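You operate a simulated robot arm through the tools that you are given. There is no shell and no other tool.

Carry out the task below with a simulated two-armed robot. There is one attempt and no reset: what you move stays moved.

## Task
Move the green card's tin from the carousel to the tins drawer.
Fine: leave the carousel at that word, shut the drawer and set the red knob to HOLD. Where these are worked on the way, their far stop is far enough and under half their travel is too little: tins drawer.

It is judged by the outcome, as a careful person would: the job done as asked, and still so three seconds after it is handed in. It fails if anything else is knocked over, pushed out of place, dropped, spilled or broken.

## Robot
Two 7-joint arms with fingered hands on one trunk that stands fixed in place. Base frame: the origin is at the foot of the trunk, x ahead of it, y to its left, z up. Units: mm, rad, N and s.
The left shoulder is at [48, 163, 1034], the right one opposite. Payload 4 kg a hand.
The TCP of each hand is the grasp point between the finger pads, 36 mm short of the fingertips. In the tool frame z runs along the fingers and y along their closing line. The gripper opens to 124 mm. The gripper's body begins 42 mm behind the TCP. The gripper is a hand of 4 fingers: y runs from the thumb to the fingers, the wrist lies at [-15, -99, -189] in the tool frame, and closing takes about 1.5 s.
Orientation is that of the tool frame in the base frame, as a unit quaternion [x, y, z, w]. With the fingers straight down and the wrist toward the robot, the tool's x, y and z point along [0, 1, 0], [1, 0, 0] and [0, 0, -1] of the base frame.

## Interface
- The arms move only by the tool play_rows. It takes "left_series", "right_series" or both (then of equal length, played together; a hand with none holds still); each is a list of rows, each a list of 6 numbers: the shift along the tool's x, y, z in units of 400 mm (1.0 is 400 mm), then the turn, a rotation vector about the tool's x, y, z in units of 60 degrees (1.0 is 60 degrees). In form: [[x, y, z, ax, ay, az], ...]. A call has 1 to 20 rows; each row is the pose to reach, as a shift and turn from the pose commanded when the call began, along the tool's axes at that moment. "left_hand" and "right_hand" are, for a hand that has rows, the finger opening in mm, from 0 to 124, set as the call begins (left out, the last holds). A call with a number of a shift or a turn outside -1 to 1 is refused whole. Rows are played at 5 a second. More than 50 mm and 0.15 rad between two rows, or a gripper value outside its range, and nothing of the call is played. Where a pose cannot be reached the arm comes as near as it can. A force on the tool above 40 N (or 10 N above the force at the start of the call, whichever is more), or a blocked arm, ends the call early, and 0.2 s more pass. The fingers move at their own pace (about 45 mm/s each) and stop on an object; they squeeze with about 30 N. The grip force told is the motor's: it shows also when the fingers shut on nothing. Time passes only in rows, and 0.2 s behind the last, so rows that repeat a pose let the fingers close. The reply holds the time, the measured pose of the TCP, the force on the tool along the base axes, the opening and the grip force, in the units named above and with some noise, with the torque about the TCP (base axes, N m) and any sound that the robot's microphone picked up.
- Cameras (640 x 400 px; columns grow to the right, rows downward): "scene" is now at [166, 17.6, 1312.8]; the picture's right is [0.22, -0.98, -0.04], its down [-0.06, 0.03, -1.00] and it looks along [0.97, 0.22, -0.05] (base axes); focal length 231 px, centre (320, 200). "left" rides on the left gripper at [-75, -86, -123] in its tool frame; the picture's right is [-0.70, -0.34, 0.63], its down [0.64, -0.68, 0.35] and it looks along [0.32, 0.65, 0.69] (tool axes); focal length 275 px, centre (320, 200). "right" rides on the right gripper at [75, -86, -123] in its tool frame; the picture's right is [-0.70, 0.34, -0.63], its down [-0.64, -0.68, 0.35] and it looks along [-0.32, 0.65, 0.69] (tool axes); focal length 275 px, centre (320, 200). There is no depth. A picture from a camera that has moved, and an enlarged one, comes with that camera's place and axes in the base frame and with its lens.
- get_image(camera): a new picture of that camera. No time passes.
- slide_trunk(by): slides the trunk up (or, below 0, down) by that many mm; the arms and the scene camera ride with it, the base frame stays. It gives what a move gives, with no picture.
- finger_targets(index, middle, ring, thumb_bend, thumb_turn, hand): sets how far each is bent, from 0 (flat) to 100 (curled in); at 30 the hand is open as for a grip, at 70 the pads meet at the TCP. One left out holds its place. A second passes; each finger stops where it meets its share of the squeeze, and holds until it gets a number again. A gripper value or a shape takes the hand back. It gives what a move gives, with no picture; readings hold the bend of each and the force on the fingers (four entries, about 0 where the hand has none), thumb and palm. thumb_turn goes from beside the hand (0) to across from the fingers (100), as for a grip.
- grasp_type(shape, hand): the hand has 4 fingers and takes this shape, open, in about a second: jaw (thumb against the fingers, like two jaws); tri (thumb and two fingers); tip (a fingertip pinch); poke (one finger out to press); point (the index stretched); flat (the hand flat); cup (the hand cupped); fist (a fist). The gripper value then closes the fingers along that shape, each until it touches; the sizes above hold for jaw. It gives what a move gives, with no picture.
- aim_head(pan, tilt): turns the head with the scene camera to pan (to the left, within 1.501 rad either way) and tilt (down, from -0.506 to 1.204), counted from straight ahead of the robot. It gives what a move gives.
- close_up(camera, box): a new picture of the part [left, top, right, bottom] of that camera's present view, enlarged. No time passes.
- close_job(): hands the job in; it is judged then, once.

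Places have to be worked out from the pictures, the camera data and where the tool is seen. Open the grippers and draw the arms clear of the work before you hand the job in, unless the task says otherwise.

The tools are called after "Call:" as a command line: name --argument value ..., lists and objects as JSON in quotes. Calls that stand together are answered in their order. play_rows: Moves the arms, as the interface text tells. Its arguments: {"type":"object","properties":{"left_series":{"type":"array"},"left_hand":{"type":"number"},"right_series":{"type":"array"},"right_hand":{"type":"number"}},"required":[]} The other tools are called the same way: slide_trunk (by) slides the trunk up or down; grasp_type (shape, hand) gives the hand a shape; finger_targets (index, middle, ring, thumb_bend, thumb_turn, hand) moves the fingers one by one; aim_head (pan, tilt) turns the head that bears the scene camera; get_image (camera) takes a picture; close_up (camera, box) takes an enlarged picture of a part of a camera's view; close_job () hands the job in.

At the start:

```text
clock: 0.0
left_position: [561.3, 440.5, 1332.0]
left_ee_rot: [0.707, 0.707, 0.0, 0.0]
left_force: [-0.3, -1.1, -0.5]
left_torque: [0.02, 0.02, 0.02]
left_gripper_width: 123.7
left_grip_force: 0.2
left_shape: jaw
left_bend: [30.0, 30.0, 30.0, 30.0, 98.0]
left_finger forces: [0.0, 0.1, 0.0, 0.0, 0.1, 0.0]
right_position: [624.6, -99.4, 1415.6]
right_ee_rot: [0.707, 0.707, 0.0, -0.001]
right_force: [0.4, 0.8, -0.3]
right_torque: [-0.02, 0.04, 0.01]
right_gripper_width: 123.7
right_grip_force: 0.1
right_shape: jaw
right_bend: [30.0, 30.0, 30.0, 30.0, 98.0]
right_finger forces: [0.0, 0.0, 0.0, 0.1, 0.0, 0.0]
trunk travel left (down, up): [-200.0, 278.0]
head pan, tilt: [0.222, -0.133]
```

scene: 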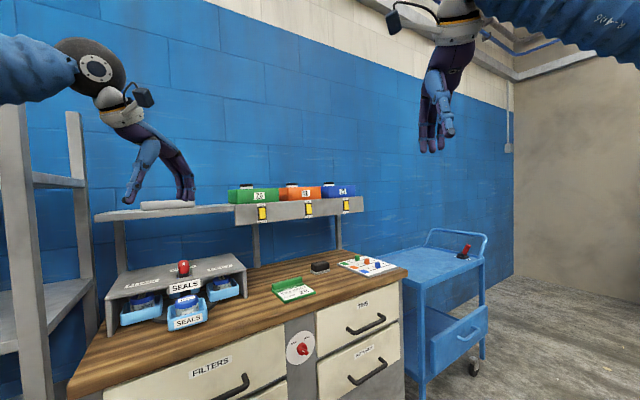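
right: 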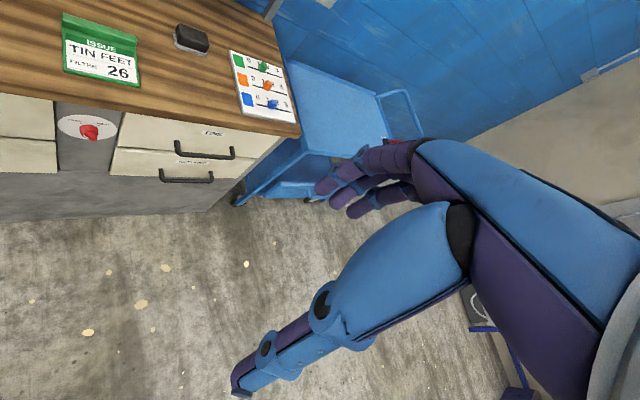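
left: 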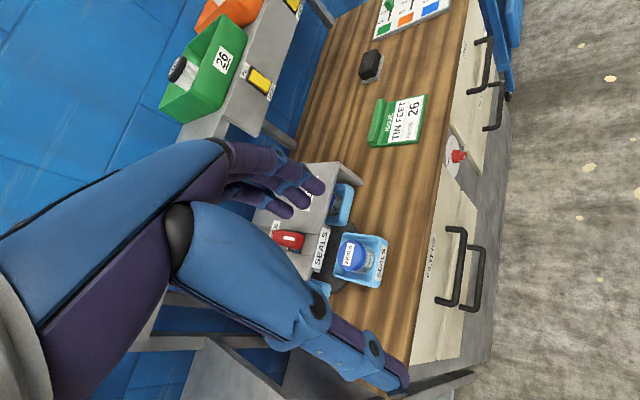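

The first pictures show a bench with a carousel, a green card, drawers and a red knob. I enlarge the parts to read the words.

Call:
close_up --camera "scene" --box '[90, 240, 260, 346]'

Call:
close_up --camera "scene" --box '[260, 250, 420, 350]'

Call:
close_up --camera "left" --box '[240, 130, 480, 280]'

Call:
close_up --camera "right" --box '[40, 0, 300, 200]'

Call:
close_up --camera "left" --box '[240, 160, 400, 300]'

```text
3.76 times, centred on (175, 293) of scene
camera zoom: at [166.0, 17.6, 1312.8], right [0.22, -0.98, -0.04], down [-0.06, 0.03, -1.0], along [0.97, 0.22, -0.05], focal length 870 px, centre (866, -150)
```

zoom: 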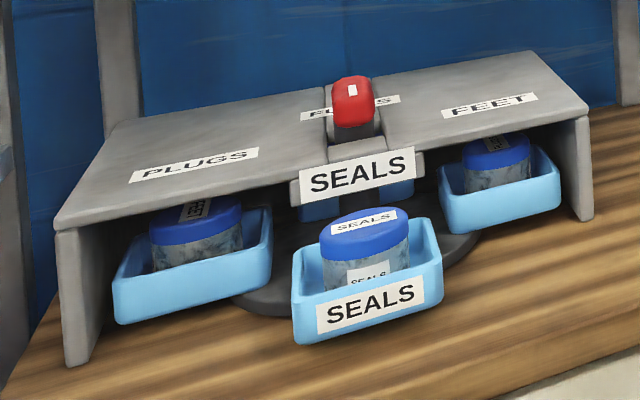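

```text
4.00 times, centred on (340, 300) of scene
camera zoom: at [166.0, 17.6, 1312.8], right [0.22, -0.98, -0.04], down [-0.06, 0.03, -1.0], along [0.97, 0.22, -0.05], focal length 925 px, centre (240, -200)
```

zoom: 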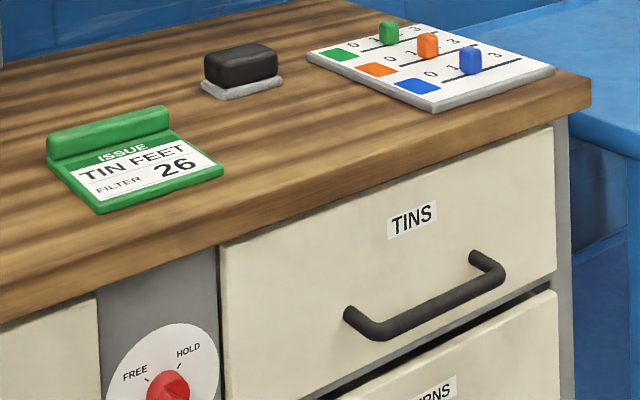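

```text
2.67 times, centred on (360, 205) of left
camera zoom: at [474.1, 366.6, 1453.0], right [-0.34, -0.7, -0.63], down [-0.68, 0.64, -0.35], along [0.65, 0.32, -0.69], focal length 734 px, centre (213, 187)
```

zoom: 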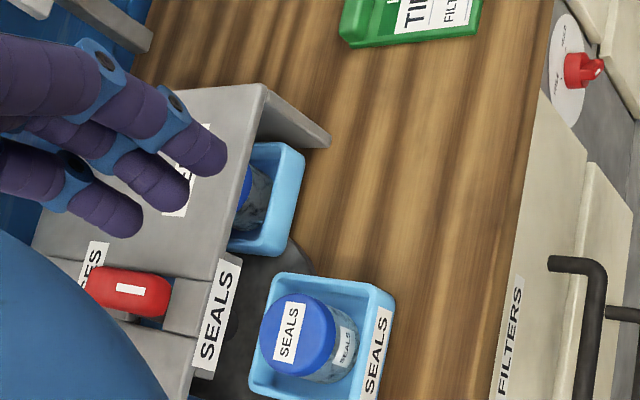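

```text
2.00 times, centred on (170, 100) of right
camera zoom: at [538.2, -24.5, 1538.0], right [0.34, -0.7, 0.63], down [-0.68, -0.64, -0.35], along [0.65, -0.32, -0.69], focal length 551 px, centre (620, 400)
```

zoom: 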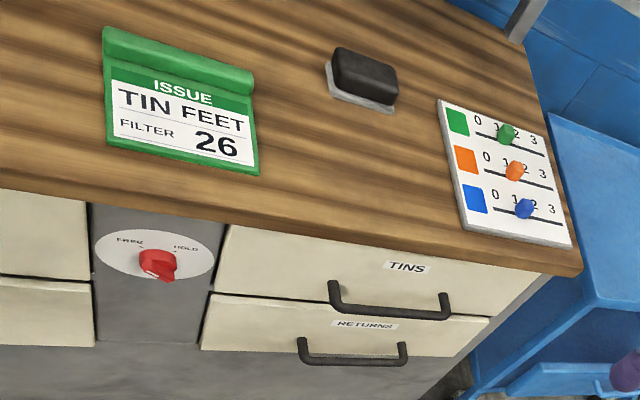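

```text
2.86 times, centred on (320, 230) of left
camera zoom: at [474.1, 366.6, 1453.0], right [-0.34, -0.7, -0.63], down [-0.68, 0.64, -0.35], along [0.65, 0.32, -0.69], focal length 786 px, centre (320, 114)
```

zoom: 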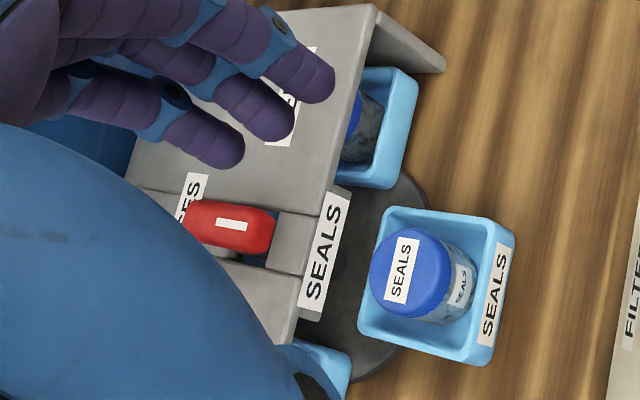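

I aim the head down at the bench to read the carousel more squarely.

Call:
aim_head --pan 0.4 --tilt 0.5

Call:
get_image --camera "scene"

```text
clock: 1.0
left_position: [560.4, 440.8, 1331.2]
left_ee_rot: [0.707, 0.707, 0.0, 0.0]
left_force: [0.7, -0.8, 0.7]
left_torque: [-0.02, 0.01, -0.01]
left_gripper_width: 123.6
left_grip_force: 0.0
left_shape: jaw
left_bend: [30.0, 30.0, 30.0, 30.0, 98.0]
left_finger forces: [0.1, 0.1, 0.0, 0.0, 0.1, 0.1]
right_position: [624.9, -99.7, 1415.3]
right_ee_rot: [0.707, 0.708, 0.001, 0.0]
right_force: [-1.0, 0.0, -0.9]
right_torque: [-0.01, 0.0, 0.02]
right_gripper_width: 123.9
right_grip_force: 0.0
right_shape: jaw
right_bend: [30.0, 30.0, 30.0, 30.0, 98.0]
right_finger forces: [0.0, 0.0, 0.0, 0.0, 0.0, 0.1]
trunk travel left (down, up): [-200.0, 278.0]
head pan, tilt: [0.4, 0.499]
```

```text
taken
camera scene: at [155.4, 34.1, 1256.0], right [0.38, -0.92, -0.07], down [-0.59, -0.19, -0.78], along [0.71, 0.34, -0.62], focal length 231 px, centre (320, 200)
```

scene: 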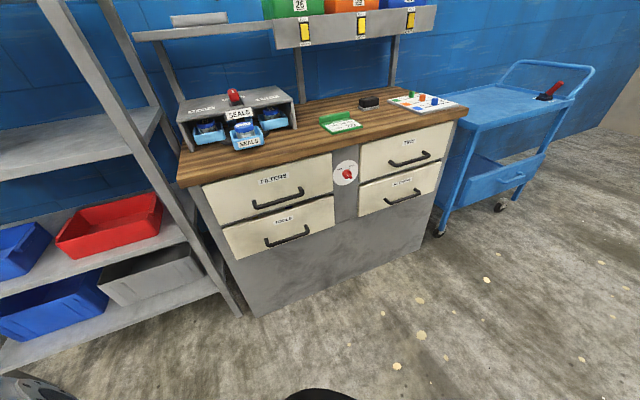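

The whole bench is in view now. I enlarge the carousel, shelf bins and drawer fronts.

Call:
close_up --camera "scene" --box '[170, 70, 310, 158]'

Call:
close_up --camera "scene" --box '[310, 80, 480, 220]'

Call:
close_up --camera "scene" --box '[250, 0, 450, 60]'

Call:
close_up --camera "scene" --box '[325, 150, 365, 190]'

Call:
close_up --camera "scene" --box '[200, 80, 260, 120]'

```text
4.55 times, centred on (240, 114) of scene
camera zoom: at [155.4, 34.1, 1256.0], right [0.38, -0.92, -0.07], down [-0.59, -0.19, -0.78], along [0.71, 0.34, -0.62], focal length 1051 px, centre (684, 591)
```

zoom: 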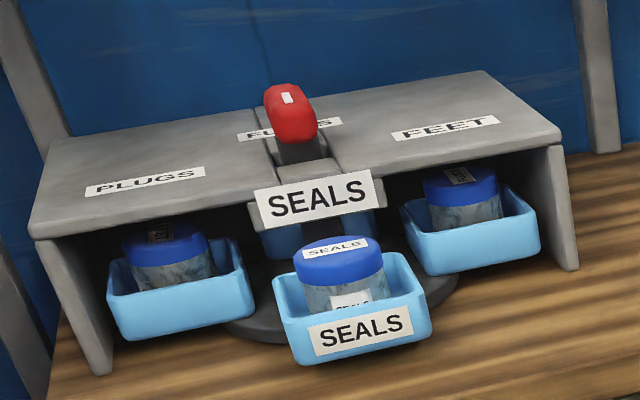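

```text
2.86 times, centred on (395, 150) of scene
camera zoom: at [155.4, 34.1, 1256.0], right [0.38, -0.92, -0.07], down [-0.59, -0.19, -0.78], along [0.71, 0.34, -0.62], focal length 661 px, centre (106, 343)
```

zoom: 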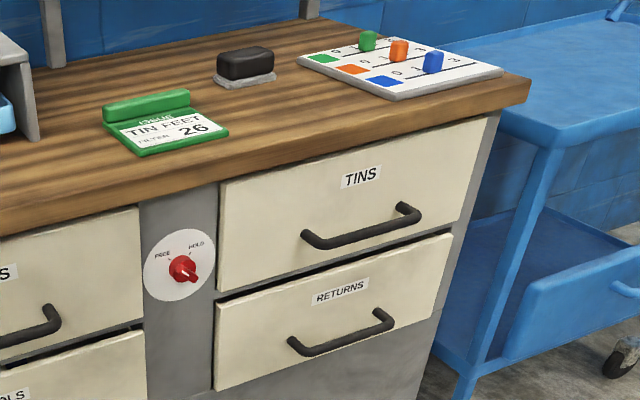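

```text
3.20 times, centred on (350, 30) of scene
camera zoom: at [155.4, 34.1, 1256.0], right [0.38, -0.92, -0.07], down [-0.59, -0.19, -0.78], along [0.71, 0.34, -0.62], focal length 740 px, centre (224, 744)
```

zoom: 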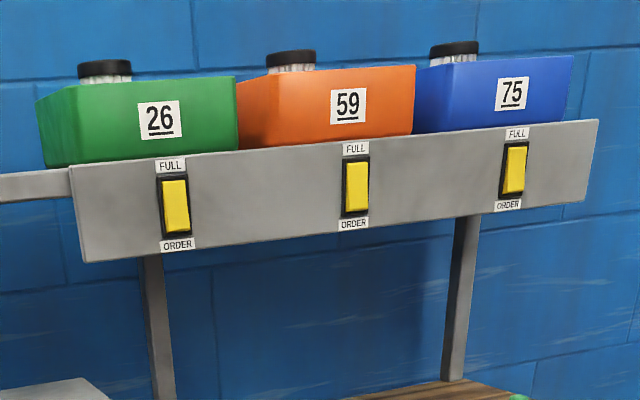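

```text
10.00 times, centred on (345, 170) of scene
camera zoom: at [155.4, 34.1, 1256.0], right [0.38, -0.92, -0.07], down [-0.59, -0.19, -0.78], along [0.71, 0.34, -0.62], focal length 2312 px, centre (70, 500)
```

zoom: 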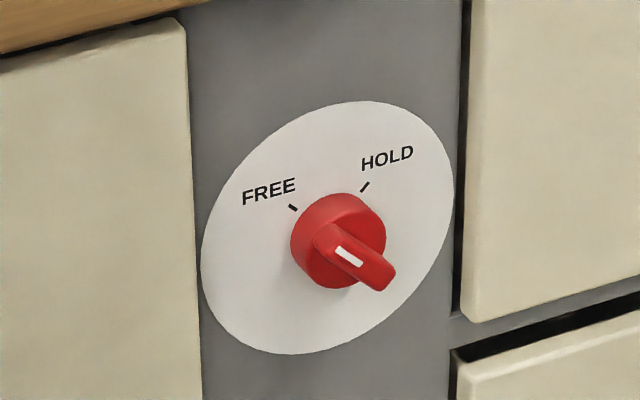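

```text
10.00 times, centred on (230, 100) of scene
camera zoom: at [155.4, 34.1, 1256.0], right [0.38, -0.92, -0.07], down [-0.59, -0.19, -0.78], along [0.71, 0.34, -0.62], focal length 2312 px, centre (1220, 1200)
```

zoom: 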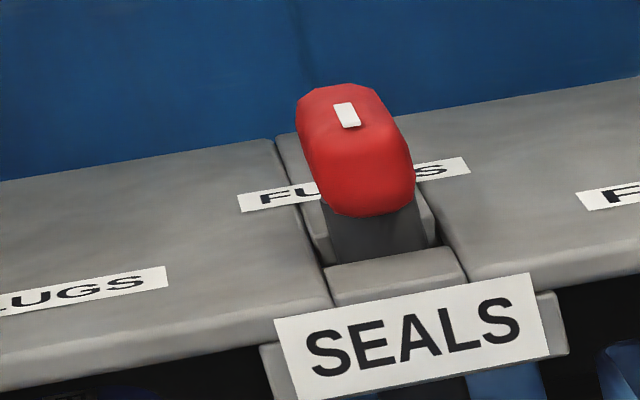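

The tins' own lid labels matter, so I zoom on the trays left and right under the carousel roof.

Call:
close_up --camera "scene" --box '[255, 98, 300, 132]'

Call:
close_up --camera "scene" --box '[188, 110, 233, 144]'

Call:
close_up --camera "left" --box '[300, 170, 400, 240]'

Call:
close_up --camera "left" --box '[260, 200, 360, 320]'

```text
11.76 times, centred on (278, 115) of scene
camera zoom: at [155.4, 34.1, 1256.0], right [0.38, -0.92, -0.07], down [-0.59, -0.19, -0.78], along [0.71, 0.34, -0.62], focal length 2720 px, centre (820, 1200)
```

zoom: 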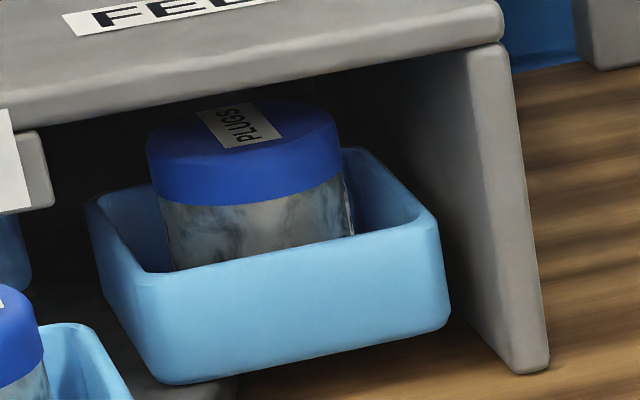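

```text
11.76 times, centred on (210, 127) of scene
camera zoom: at [155.4, 34.1, 1256.0], right [0.38, -0.92, -0.07], down [-0.59, -0.19, -0.78], along [0.71, 0.34, -0.62], focal length 2720 px, centre (1608, 1059)
```

zoom: 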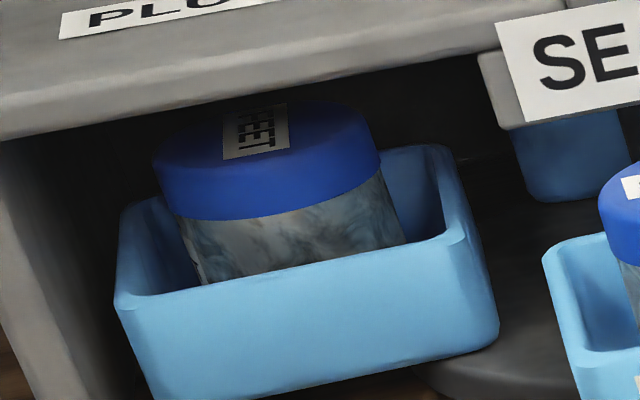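

```text
5.71 times, centred on (350, 205) of left
camera zoom: at [474.1, 366.6, 1453.0], right [-0.34, -0.7, -0.63], down [-0.68, 0.64, -0.35], along [0.65, 0.32, -0.69], focal length 1573 px, centre (149, 171)
```

zoom: 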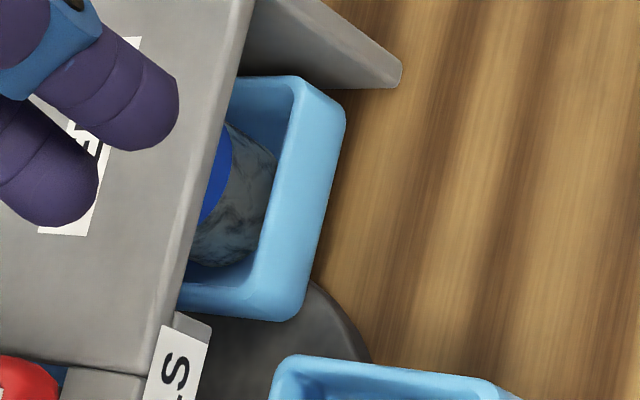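

```text
3.33 times, centred on (310, 260) of left
camera zoom: at [474.1, 366.6, 1453.0], right [-0.34, -0.7, -0.63], down [-0.68, 0.64, -0.35], along [0.65, 0.32, -0.69], focal length 918 px, centre (353, 0)
```

zoom: 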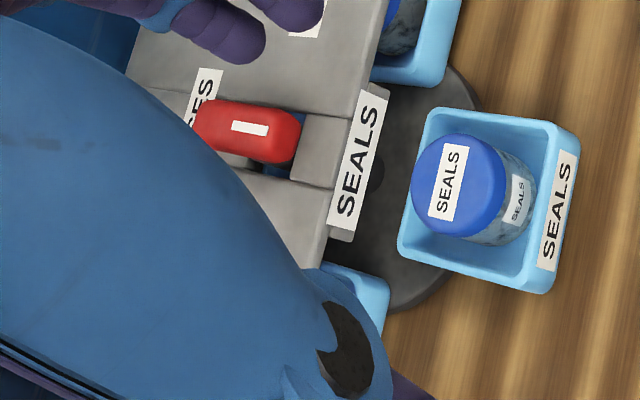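

The right-hand tray under the roof holds PLUGS and the left-hand one holds FEET. So turning the handle to the roof word FEET should bring the FEET tray to the front. I raise the trunk to get a second viewpoint for triangulation.

Call:
slide_trunk --by 250

Call:
aim_head --pan 0.55 --tilt 0.6

Call:
get_image --camera "scene"

Call:
get_image --camera "left"

Call:
get_image --camera "right"

```text
clock: 3.6
left_position: [561.4, 441.1, 1582.5]
left_ee_rot: [0.707, 0.707, 0.0, 0.0]
left_force: [0.6, 0.4, 0.4]
left_torque: [0.0, -0.02, 0.02]
left_gripper_width: 123.9
left_grip_force: 0.0
left_shape: jaw
left_bend: [30.0, 30.0, 30.0, 30.0, 98.0]
left_finger forces: [0.0, 0.1, 0.0, 0.0, 0.0, 0.0]
right_position: [624.1, -99.9, 1665.8]
right_ee_rot: [0.708, 0.706, -0.001, 0.0]
right_force: [0.2, 0.5, -0.4]
right_torque: [0.0, -0.02, -0.03]
right_gripper_width: 123.3
right_grip_force: 0.2
right_shape: jaw
right_bend: [30.0, 30.0, 30.0, 30.0, 98.0]
right_finger forces: [0.0, 0.1, 0.0, 0.1, 0.0, 0.0]
trunk travel left (down, up): [-450.0, 28.0]
head pan, tilt: [0.4, 0.499]
```

```text
clock: 4.3
left_position: [561.4, 440.9, 1582.2]
left_ee_rot: [0.707, 0.707, 0.0, 0.0]
left_force: [-0.7, 0.3, 0.3]
left_torque: [0.01, -0.01, 0.04]
left_gripper_width: 123.6
left_grip_force: 0.0
left_shape: jaw
left_bend: [30.0, 30.0, 30.0, 30.0, 98.0]
left_finger forces: [0.0, 0.1, 0.0, 0.1, 0.0, 0.1]
right_position: [623.7, -99.0, 1665.3]
right_ee_rot: [0.707, 0.707, 0.0, 0.0]
right_force: [-0.3, 0.3, -0.1]
right_torque: [-0.01, 0.02, 0.01]
right_gripper_width: 124.0
right_grip_force: 0.0
right_shape: jaw
right_bend: [30.0, 30.0, 30.0, 30.0, 98.0]
right_finger forces: [0.0, 0.1, 0.0, 0.0, 0.1, 0.0]
trunk travel left (down, up): [-450.0, 28.0]
head pan, tilt: [0.55, 0.6]
```

```text
taken
camera scene: at [67.7, 44.9, 1523.3], right [0.52, -0.85, 0.0], down [-0.48, -0.29, -0.82], along [0.7, 0.43, -0.57], focal length 231 px, centre (320, 200)
```

scene: 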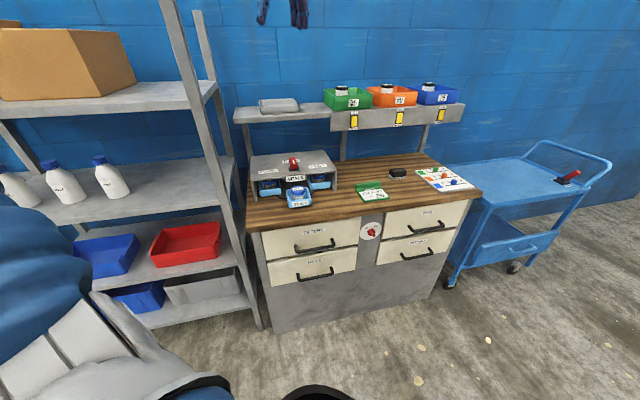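

```text
taken
camera left: at [474.2, 366.7, 1703.0], right [-0.34, -0.7, -0.63], down [-0.68, 0.64, -0.35], along [0.65, 0.32, -0.69], focal length 275 px, centre (320, 200)
```

left: 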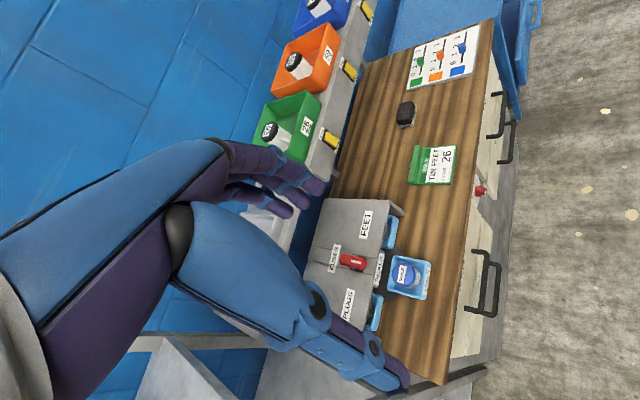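

```text
taken
camera right: at [538.2, -24.4, 1788.0], right [0.34, -0.7, 0.63], down [-0.68, -0.64, -0.35], along [0.65, -0.32, -0.69], focal length 275 px, centre (320, 200)
```

right: 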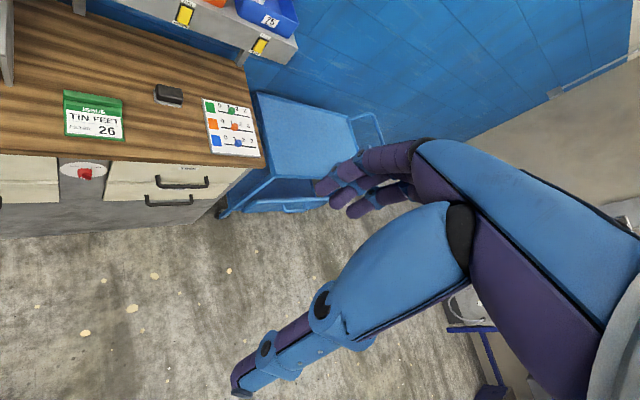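

The left camera now sees the carousel from above; I enlarge it there and in the scene view.

Call:
close_up --camera "left" --box '[290, 190, 450, 340]'

Call:
close_up --camera "scene" --box '[240, 140, 350, 210]'

Call:
close_up --camera "scene" --box '[340, 150, 490, 270]'

Call:
close_up --camera "right" --box '[40, 130, 280, 250]'

Call:
close_up --camera "left" --box '[320, 230, 390, 290]'

```text
2.67 times, centred on (370, 265) of left
camera zoom: at [474.2, 366.7, 1703.0], right [-0.34, -0.7, -0.63], down [-0.68, 0.64, -0.35], along [0.65, 0.32, -0.69], focal length 734 px, centre (187, 27)
```

zoom: 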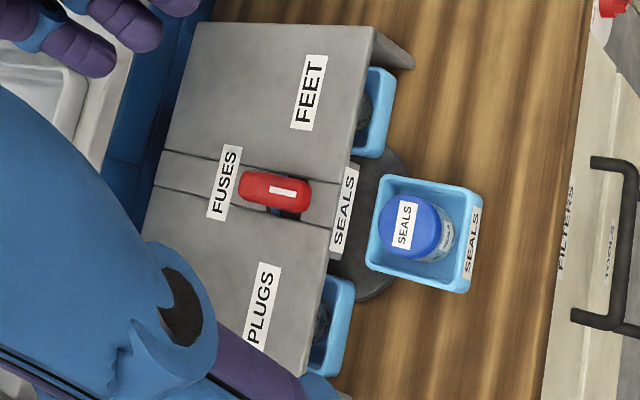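

```text
5.71 times, centred on (295, 175) of scene
camera zoom: at [67.7, 44.9, 1523.3], right [0.52, -0.85, 0.0], down [-0.48, -0.29, -0.82], along [0.7, 0.43, -0.57], focal length 1321 px, centre (463, 343)
```

zoom: 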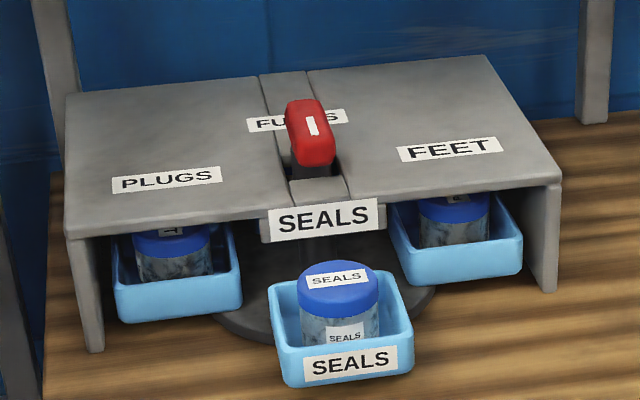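

```text
3.33 times, centred on (415, 210) of scene
camera zoom: at [67.7, 44.9, 1523.3], right [0.52, -0.85, 0.0], down [-0.48, -0.29, -0.82], along [0.7, 0.43, -0.57], focal length 771 px, centre (3, 167)
```

zoom: 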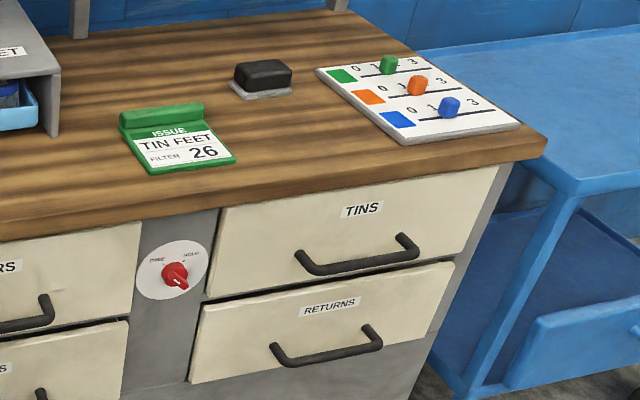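

```text
2.67 times, centred on (160, 190) of right
camera zoom: at [538.2, -24.4, 1788.0], right [0.34, -0.7, 0.63], down [-0.68, -0.64, -0.35], along [0.65, -0.32, -0.69], focal length 734 px, centre (747, 227)
```

zoom: 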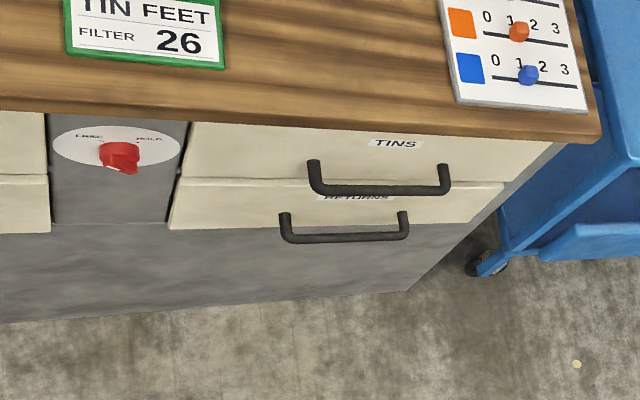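

```text
6.67 times, centred on (355, 260) of left
camera zoom: at [474.2, 366.7, 1703.0], right [-0.34, -0.7, -0.63], down [-0.68, 0.64, -0.35], along [0.65, 0.32, -0.69], focal length 1835 px, centre (87, -200)
```

zoom: 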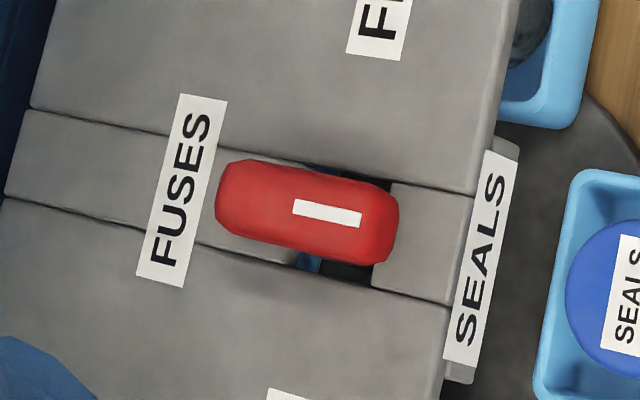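

From two views I place the carousel axis and red handle near (812, 640), with the handle top near z 1065, and the bench turned about 45° to the left. I move the left hand to a stand-off in front of the handle, tilted 45° forward with the closing line along the bench.

Call:
play_rows --left_series '[[0.02, 0.03, 0.08, -0.0294, 0.071, 0.071], [0.04, 0.06, 0.16, -0.0588, 0.142, 0.142], [0.06, 0.09, 0.24, -0.0882, 0.213, 0.213], [0.08, 0.12, 0.32, -0.1176, 0.284, 0.284], [0.1, 0.15, 0.4, -0.147, 0.355, 0.355], [0.12, 0.18, 0.48, -0.1764, 0.426, 0.426], [0.14, 0.21, 0.56, -0.2058, 0.497, 0.497], [0.16, 0.24, 0.64, -0.2352, 0.568, 0.568], [0.18, 0.27, 0.72, -0.2646, 0.639, 0.639], [0.2, 0.3, 0.8, -0.294, 0.7105, 0.7105]]'

Call:
get_image --camera "left"

Call:
get_image --camera "scene"

```text
clock: 6.5
left_position: [684.5, 521.1, 1260.3]
left_ee_rot: [0.854, 0.353, 0.353, -0.146]
left_force: [0.9, 0.1, -0.4]
left_torque: [0.0, -0.02, 0.0]
left_gripper_width: 123.7
left_grip_force: 0.0
left_shape: jaw
left_bend: [30.0, 30.0, 30.0, 30.0, 98.0]
left_finger forces: [0.0, 0.1, 0.1, 0.0, 0.0, 0.0]
right_position: [625.4, -98.9, 1664.6]
right_ee_rot: [0.707, 0.707, -0.001, 0.0]
right_force: [-0.5, 0.0, -0.6]
right_torque: [0.0, 0.0, 0.02]
right_gripper_width: 123.2
right_grip_force: 0.1
right_shape: jaw
right_bend: [30.0, 30.0, 30.0, 30.0, 98.0]
right_finger forces: [0.0, 0.0, 0.0, 0.1, 0.1, 0.0]
trunk travel left (down, up): [-450.0, 28.0]
head pan, tilt: [0.55, 0.6]
```

```text
taken
camera left: at [523.7, 483.0, 1292.9], right [-0.27, 0.21, -0.94], down [0.01, 0.98, 0.21], along [0.96, 0.04, -0.27], focal length 275 px, centre (320, 200)
```

left: 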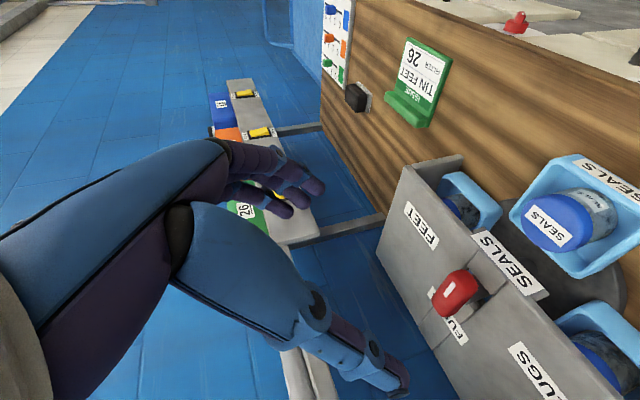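

```text
taken
camera scene: at [68.4, 45.6, 1523.1], right [0.52, -0.85, 0.0], down [-0.48, -0.3, -0.82], along [0.7, 0.43, -0.57], focal length 231 px, centre (320, 200)
```

scene: 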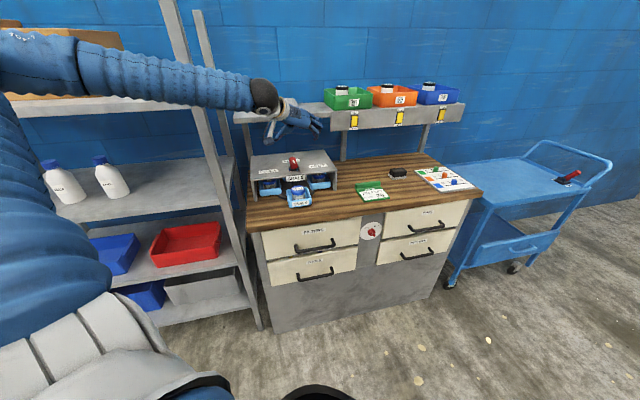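

The hand stands clear in front of the handle. I try the fingertip pinch shape and look at it, since three fingers side by side would touch the roof.

Call:
grasp_type --shape "tip" --hand "left"

Call:
get_image --camera "left"

Call:
close_up --camera "scene" --box '[240, 80, 340, 145]'

```text
clock: 7.4
left_position: [684.3, 519.5, 1260.5]
left_ee_rot: [0.853, 0.354, 0.353, -0.146]
left_force: [-0.4, 0.3, 0.1]
left_torque: [0.0, 0.0, 0.0]
left_gripper_width: 123.9
left_grip_force: 0.0
left_shape: tip
left_bend: [31.0, 98.0, 99.0, 30.0, 98.0]
left_finger forces: [0.0, 0.0, 0.0, 0.1, 0.0, 0.0]
right_position: [624.7, -99.4, 1665.2]
right_ee_rot: [0.707, 0.707, 0.0, 0.0]
right_force: [-1.7, 0.7, 0.2]
right_torque: [-0.02, -0.02, 0.01]
right_gripper_width: 123.5
right_grip_force: 0.0
right_shape: jaw
right_bend: [30.0, 30.0, 30.0, 30.0, 98.0]
right_finger forces: [0.0, 0.0, 0.0, 0.0, 0.0, 0.0]
trunk travel left (down, up): [-450.0, 28.0]
head pan, tilt: [0.55, 0.6]
```

```text
taken
camera left: at [523.1, 482.1, 1294.1], right [-0.27, 0.21, -0.94], down [0.01, 0.98, 0.21], along [0.96, 0.05, -0.27], focal length 275 px, centre (320, 200)
```

left: 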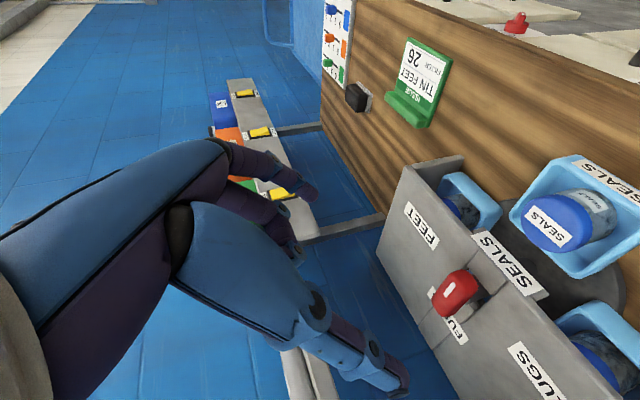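

```text
6.15 times, centred on (290, 112) of scene
camera zoom: at [67.6, 44.9, 1523.2], right [0.52, -0.85, 0.0], down [-0.48, -0.3, -0.82], along [0.7, 0.43, -0.57], focal length 1423 px, centre (505, 738)
```

zoom: 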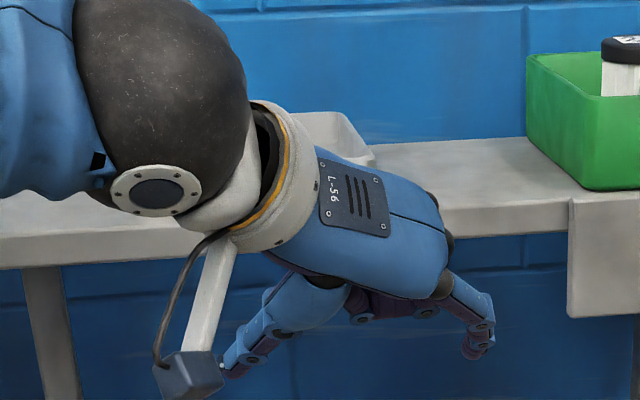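

In the tip shape only the index and thumb stay out, which is narrower. I zoom on the handle to measure its height above the roof.

Call:
close_up --camera "left" --box '[420, 250, 500, 310]'

Call:
close_up --camera "scene" --box '[280, 150, 310, 176]'

```text
6.67 times, centred on (460, 280) of left
camera zoom: at [523.1, 482.1, 1294.1], right [-0.27, 0.21, -0.94], down [0.01, 0.98, 0.21], along [0.96, 0.05, -0.27], focal length 1835 px, centre (-613, -333)
```

zoom: 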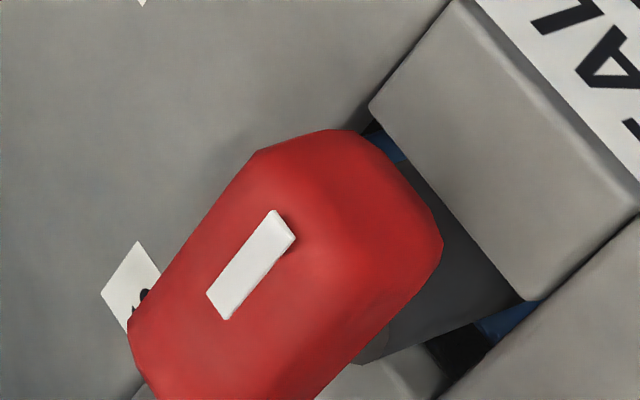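

```text
15.38 times, centred on (295, 163) of scene
camera zoom: at [67.6, 44.9, 1523.2], right [0.52, -0.85, 0.0], down [-0.48, -0.3, -0.82], along [0.7, 0.43, -0.57], focal length 3557 px, centre (705, 769)
```

zoom: 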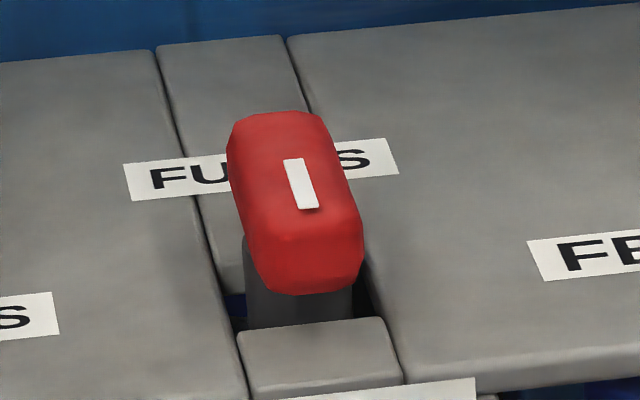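

The handle's top is at about z 1072, its body is about 31 by 65 mm, and the roof is at 1039. Pushing with closed fingers square to the bench keeps the arm in easy reach and also squares the bar up at the end. I turn the hand to that attitude, with fingers pointing into the bench and down and the knuckles facing the bench.

Call:
play_rows --left_series '[[0, 0, 0, 0.0218, -0.0218, -0.1236], [0, 0, 0, 0.0436, -0.0436, -0.2472], [0, 0, 0, 0.0654, -0.0654, -0.3708], [0, 0, 0, 0.0871, -0.0871, -0.4943], [0, 0, 0, 0.1089, -0.1089, -0.6179], [0, 0, 0, 0.1307, -0.1307, -0.7415]]'

Call:
play_rows --left_series '[[0, 0, 0, 0.0218, -0.0218, -0.1236], [0, 0, 0, 0.0436, -0.0436, -0.2472], [0, 0, 0, 0.0654, -0.0654, -0.3708], [0, 0, 0, 0.0871, -0.0871, -0.4943], [0, 0, 0, 0.1089, -0.1089, -0.6179], [0, 0, 0, 0.1307, -0.1307, -0.7415]]'

Call:
grasp_type --shape "jaw" --hand "left"

Call:
play_rows --left_series '[[0, 0, 0, 0, 0, 0], [0, 0, 0, 0, 0, 0], [0, 0, 0, 0, 0, 0], [0, 0, 0, 0, 0, 0], [0, 0, 0, 0, 0, 0], [0, 0, 0, 0, 0, 0], [0, 0, 0, 0, 0, 0], [0, 0, 0, 0, 0, 0]]' --left_hand 0

Call:
get_image --camera "left"

Call:
get_image --camera "scene"

```text
clock: 8.8
left_position: [681.1, 520.8, 1261.9]
left_ee_rot: [0.665, 0.683, 0.301, -0.035]
left_force: [0.1, 0.6, -0.4]
left_torque: [0.02, 0.0, 0.01]
left_gripper_width: 123.7
left_grip_force: 0.1
left_shape: tip
left_bend: [31.0, 98.0, 99.0, 30.0, 98.0]
left_finger forces: [0.1, 0.0, 0.0, 0.0, 0.0, 0.1]
right_position: [623.7, -100.2, 1665.4]
right_ee_rot: [0.707, 0.708, 0.0, 0.0]
right_force: [0.4, -0.3, -0.1]
right_torque: [-0.01, 0.03, -0.01]
right_gripper_width: 123.7
right_grip_force: 0.2
right_shape: jaw
right_bend: [30.0, 30.0, 30.0, 30.0, 98.0]
right_finger forces: [0.0, 0.0, 0.0, 0.0, 0.0, 0.0]
trunk travel left (down, up): [-450.0, 28.0]
head pan, tilt: [0.55, 0.6]
```

```text
clock: 10.2
left_position: [681.9, 519.9, 1262.4]
left_ee_rot: [0.373, 0.902, 0.2, 0.083]
left_force: [1.3, 0.0, -0.2]
left_torque: [0.0, 0.03, 0.02]
left_gripper_width: 123.7
left_grip_force: 0.0
left_shape: tip
left_bend: [31.0, 98.0, 99.0, 30.0, 98.0]
left_finger forces: [0.0, 0.0, 0.1, 0.0, 0.0, 0.0]
right_position: [625.0, -98.2, 1665.2]
right_ee_rot: [0.707, 0.707, 0.0, 0.0]
right_force: [0.0, -0.2, -0.2]
right_torque: [-0.01, 0.02, 0.01]
right_gripper_width: 123.7
right_grip_force: 0.1
right_shape: jaw
right_bend: [30.0, 30.0, 30.0, 30.0, 98.0]
right_finger forces: [0.1, 0.0, 0.0, 0.1, 0.1, 0.1]
trunk travel left (down, up): [-450.0, 28.0]
head pan, tilt: [0.55, 0.6]
```

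```text
clock: 11.1
left_position: [680.3, 521.9, 1261.9]
left_ee_rot: [0.374, 0.901, 0.201, 0.083]
left_force: [-0.6, -0.2, 1.2]
left_torque: [0.0, -0.02, 0.0]
left_gripper_width: 123.5
left_grip_force: 0.2
left_shape: jaw
left_bend: [30.0, 30.0, 30.0, 30.0, 98.0]
left_finger forces: [0.0, 0.0, 0.0, 0.0, 0.0, 0.0]
right_position: [623.7, -98.4, 1665.7]
right_ee_rot: [0.707, 0.707, 0.0, 0.0]
right_force: [-0.2, -0.4, -0.8]
right_torque: [-0.03, -0.01, 0.0]
right_gripper_width: 123.9
right_grip_force: 0.0
right_shape: jaw
right_bend: [30.0, 30.0, 30.0, 30.0, 98.0]
right_finger forces: [0.0, 0.1, 0.0, 0.0, 0.0, 0.0]
trunk travel left (down, up): [-450.0, 28.0]
head pan, tilt: [0.55, 0.6]
```

```text
clock: 12.9
left_position: [681.4, 520.7, 1262.0]
left_ee_rot: [0.373, 0.902, 0.201, 0.083]
left_force: [0.2, 0.2, 1.0]
left_torque: [-0.02, 0.01, 0.01]
left_gripper_width: 0.0
left_grip_force: 19.4
left_shape: jaw
left_bend: [70.0, 70.0, 70.0, 71.0, 100.0]
left_finger forces: [0.0, 0.1, 0.0, 0.0, 0.0, 0.1]
right_position: [624.5, -98.4, 1665.2]
right_ee_rot: [0.708, 0.707, 0.0, 0.0]
right_force: [0.2, -0.3, 0.1]
right_torque: [-0.02, -0.01, -0.01]
right_gripper_width: 123.8
right_grip_force: 0.1
right_shape: jaw
right_bend: [30.0, 30.0, 30.0, 30.0, 98.0]
right_finger forces: [0.1, 0.0, 0.0, 0.0, 0.0, 0.1]
trunk travel left (down, up): [-450.0, 28.0]
head pan, tilt: [0.55, 0.6]
```

```text
taken
camera left: at [641.3, 376.9, 1334.7], right [0.47, -0.52, -0.72], down [-0.79, 0.12, -0.6], along [0.4, 0.85, -0.35], focal length 275 px, centre (320, 200)
```

left: 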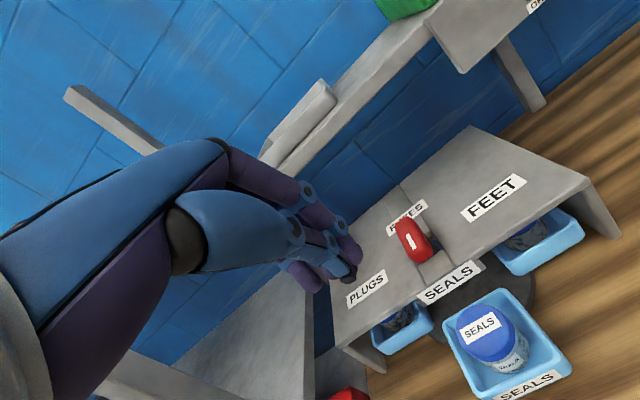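

```text
taken
camera scene: at [67.6, 45.0, 1523.2], right [0.52, -0.85, 0.0], down [-0.48, -0.3, -0.82], along [0.7, 0.43, -0.57], focal length 231 px, centre (320, 200)
```

scene: 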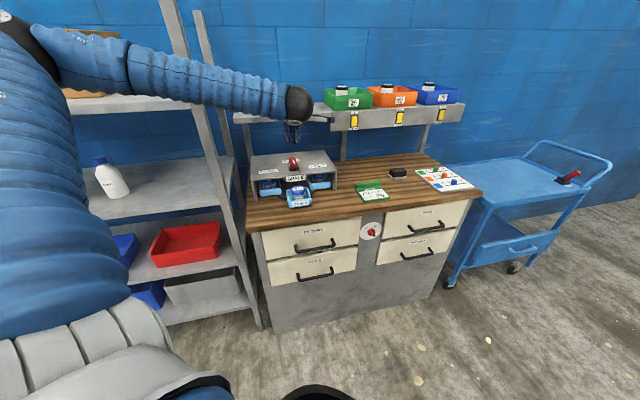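

This clear view puts the handle centre at about (811, 642) and the bench yaw at about 43.6°. Now I bring the closed fingers above the roof, left of the handle's front end.

Call:
play_rows --left_series '[[0.0301, 0.0384, 0.0798, 0, 0, 0], [0.0602, 0.0768, 0.1595, 0, 0, 0], [0.0903, 0.1152, 0.2393, 0, 0, 0], [0.1204, 0.1536, 0.319, 0, 0, 0], [0.1505, 0.192, 0.3988, 0, 0, 0]]'

Call:
get_image --camera "left"

Call:
close_up --camera "scene" --box '[240, 120, 350, 190]'

```text
clock: 14.1
left_position: [733.1, 660.6, 1150.0]
left_ee_rot: [0.374, 0.902, 0.2, 0.083]
left_force: [1.3, -0.2, 0.5]
left_torque: [0.04, 0.0, 0.0]
left_gripper_width: 0.0
left_grip_force: 30.0
left_shape: jaw
left_bend: [70.0, 70.0, 70.0, 71.0, 100.0]
left_finger forces: [0.0, 0.1, 0.0, 0.1, 0.1, 0.0]
right_position: [625.0, -98.3, 1664.2]
right_ee_rot: [0.707, 0.707, 0.0, 0.0]
right_force: [0.1, -1.1, 1.0]
right_torque: [0.0, 0.02, 0.0]
right_gripper_width: 123.4
right_grip_force: 0.1
right_shape: jaw
right_bend: [30.0, 30.0, 30.0, 30.0, 98.0]
right_finger forces: [0.0, 0.0, 0.0, 0.1, 0.0, 0.0]
trunk travel left (down, up): [-450.0, 28.0]
head pan, tilt: [0.55, 0.6]
```

```text
taken
camera left: at [693.8, 516.6, 1223.5], right [0.47, -0.52, -0.72], down [-0.79, 0.12, -0.6], along [0.4, 0.85, -0.35], focal length 275 px, centre (320, 200)
```

left: 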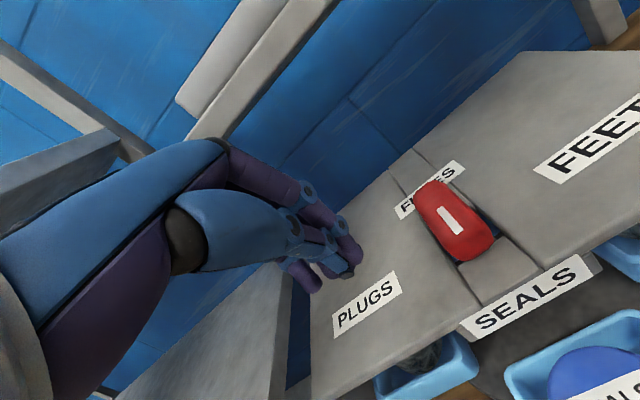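

```text
5.71 times, centred on (295, 155) of scene
camera zoom: at [68.1, 45.6, 1523.2], right [0.52, -0.85, 0.0], down [-0.48, -0.3, -0.82], along [0.7, 0.43, -0.57], focal length 1321 px, centre (463, 457)
```

zoom: 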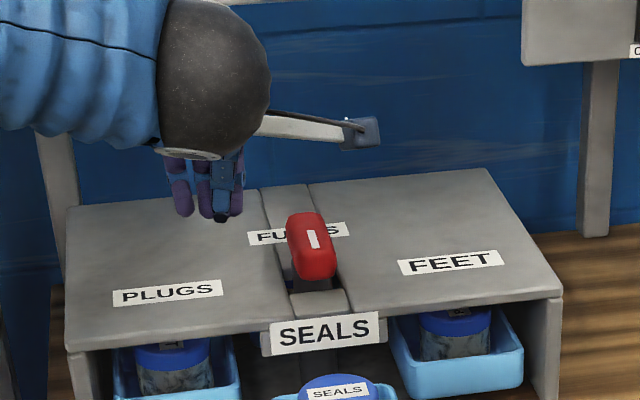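

The fingers are left of the handle, over the roof, with about 40 mm of lateral gap. I lower them 56 mm so the tips sit just above the roof.

Call:
play_rows --left_series '[[0, -0.02, 0.0425, 0, 0, 0], [0, -0.04, 0.085, 0, 0, 0], [0, -0.0592, 0.1268, 0, 0, 0]]'

Call:
get_image --camera "left"

Call:
close_up --camera "scene" --box '[250, 130, 340, 190]'

```text
clock: 14.9
left_position: [736.5, 661.5, 1095.4]
left_ee_rot: [0.373, 0.902, 0.2, 0.083]
left_force: [-0.6, -0.3, 0.2]
left_torque: [-0.01, -0.01, 0.0]
left_gripper_width: 0.0
left_grip_force: 29.5
left_shape: jaw
left_bend: [70.0, 70.0, 70.0, 71.0, 100.0]
left_finger forces: [0.0, 0.0, 0.1, 0.1, 0.0, 0.0]
right_position: [624.3, -98.5, 1665.5]
right_ee_rot: [0.707, 0.707, 0.0, 0.0]
right_force: [0.1, 1.1, -0.1]
right_torque: [0.0, -0.01, 0.01]
right_gripper_width: 123.6
right_grip_force: 0.0
right_shape: jaw
right_bend: [30.0, 30.0, 30.0, 30.0, 98.0]
right_finger forces: [0.0, 0.0, 0.0, 0.1, 0.0, 0.0]
trunk travel left (down, up): [-450.0, 28.0]
head pan, tilt: [0.55, 0.6]
```

```text
taken
camera left: at [696.4, 516.7, 1168.3], right [0.47, -0.52, -0.72], down [-0.79, 0.12, -0.6], along [0.4, 0.85, -0.35], focal length 275 px, centre (320, 200)
```

left: 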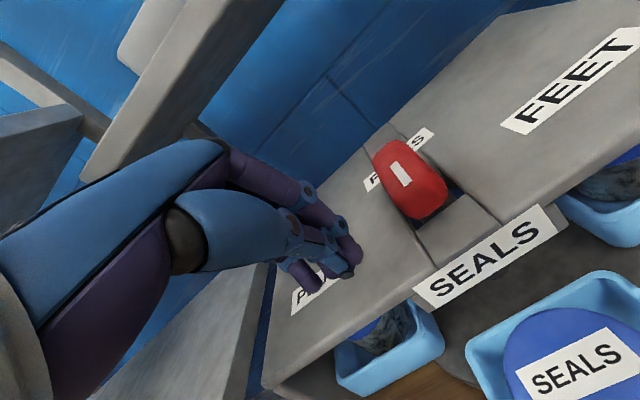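

```text
6.67 times, centred on (295, 160) of scene
camera zoom: at [67.8, 44.9, 1523.2], right [0.52, -0.85, 0.0], down [-0.48, -0.3, -0.82], along [0.7, 0.43, -0.57], focal length 1541 px, centre (487, 467)
```

zoom: 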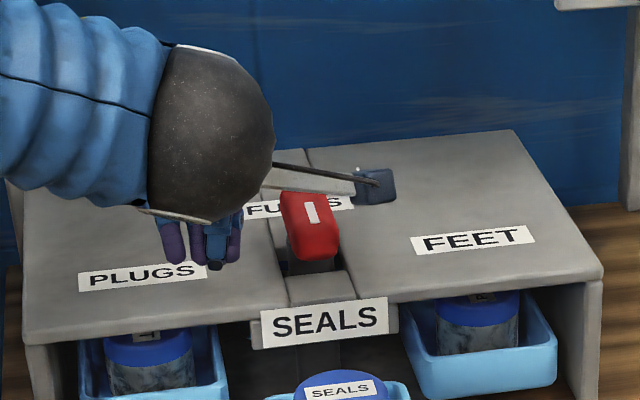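

The fingertips are near z 1060. I lower 9 mm more and slide right until the index finger is about to touch the handle's left side.

Call:
play_rows --left_series '[[0, -0.0095, 0.0204, 0, 0, 0], [-0.0225, -0.0095, 0.0204, 0, 0, 0], [-0.045, -0.0095, 0.0204, 0, 0, 0]]'

Call:
get_image --camera "left"

Call:
close_up --camera "scene" --box '[260, 140, 320, 180]'

```text
clock: 15.7
left_position: [749.6, 647.0, 1085.3]
left_ee_rot: [0.374, 0.902, 0.201, 0.083]
left_force: [-0.4, 0.6, -0.2]
left_torque: [0.02, -0.04, -0.01]
left_gripper_width: 0.0
left_grip_force: 30.4
left_shape: jaw
left_bend: [70.0, 70.0, 70.0, 71.0, 100.0]
left_finger forces: [0.0, 0.0, 0.1, 0.0, 0.0, 0.0]
right_position: [624.7, -99.2, 1664.7]
right_ee_rot: [0.707, 0.708, 0.0, 0.0]
right_force: [0.1, -0.1, 0.2]
right_torque: [0.01, -0.02, 0.01]
right_gripper_width: 123.4
right_grip_force: 0.1
right_shape: jaw
right_bend: [30.0, 30.0, 30.0, 30.0, 98.0]
right_finger forces: [0.1, 0.0, 0.0, 0.0, 0.0, 0.0]
trunk travel left (down, up): [-450.0, 28.0]
head pan, tilt: [0.55, 0.6]
```

```text
taken
camera left: at [709.4, 504.0, 1159.4], right [0.47, -0.52, -0.72], down [-0.79, 0.12, -0.6], along [0.4, 0.85, -0.35], focal length 275 px, centre (320, 200)
```

left: 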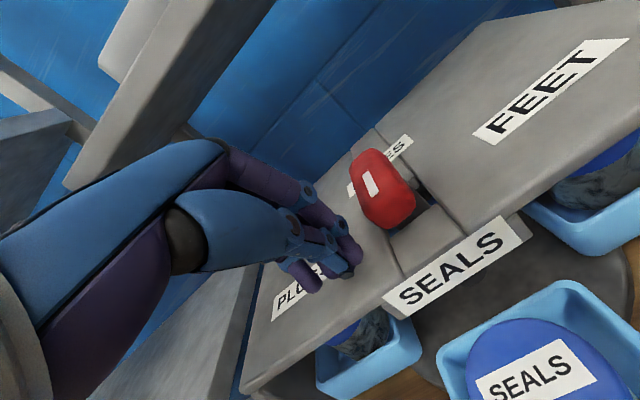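

```text
10.00 times, centred on (290, 160) of scene
camera zoom: at [67.8, 44.8, 1523.2], right [0.52, -0.85, 0.0], down [-0.48, -0.3, -0.82], along [0.7, 0.43, -0.57], focal length 2312 px, centre (620, 600)
```

zoom: 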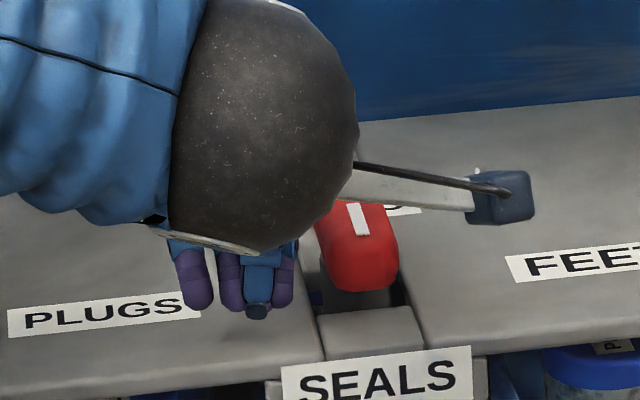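

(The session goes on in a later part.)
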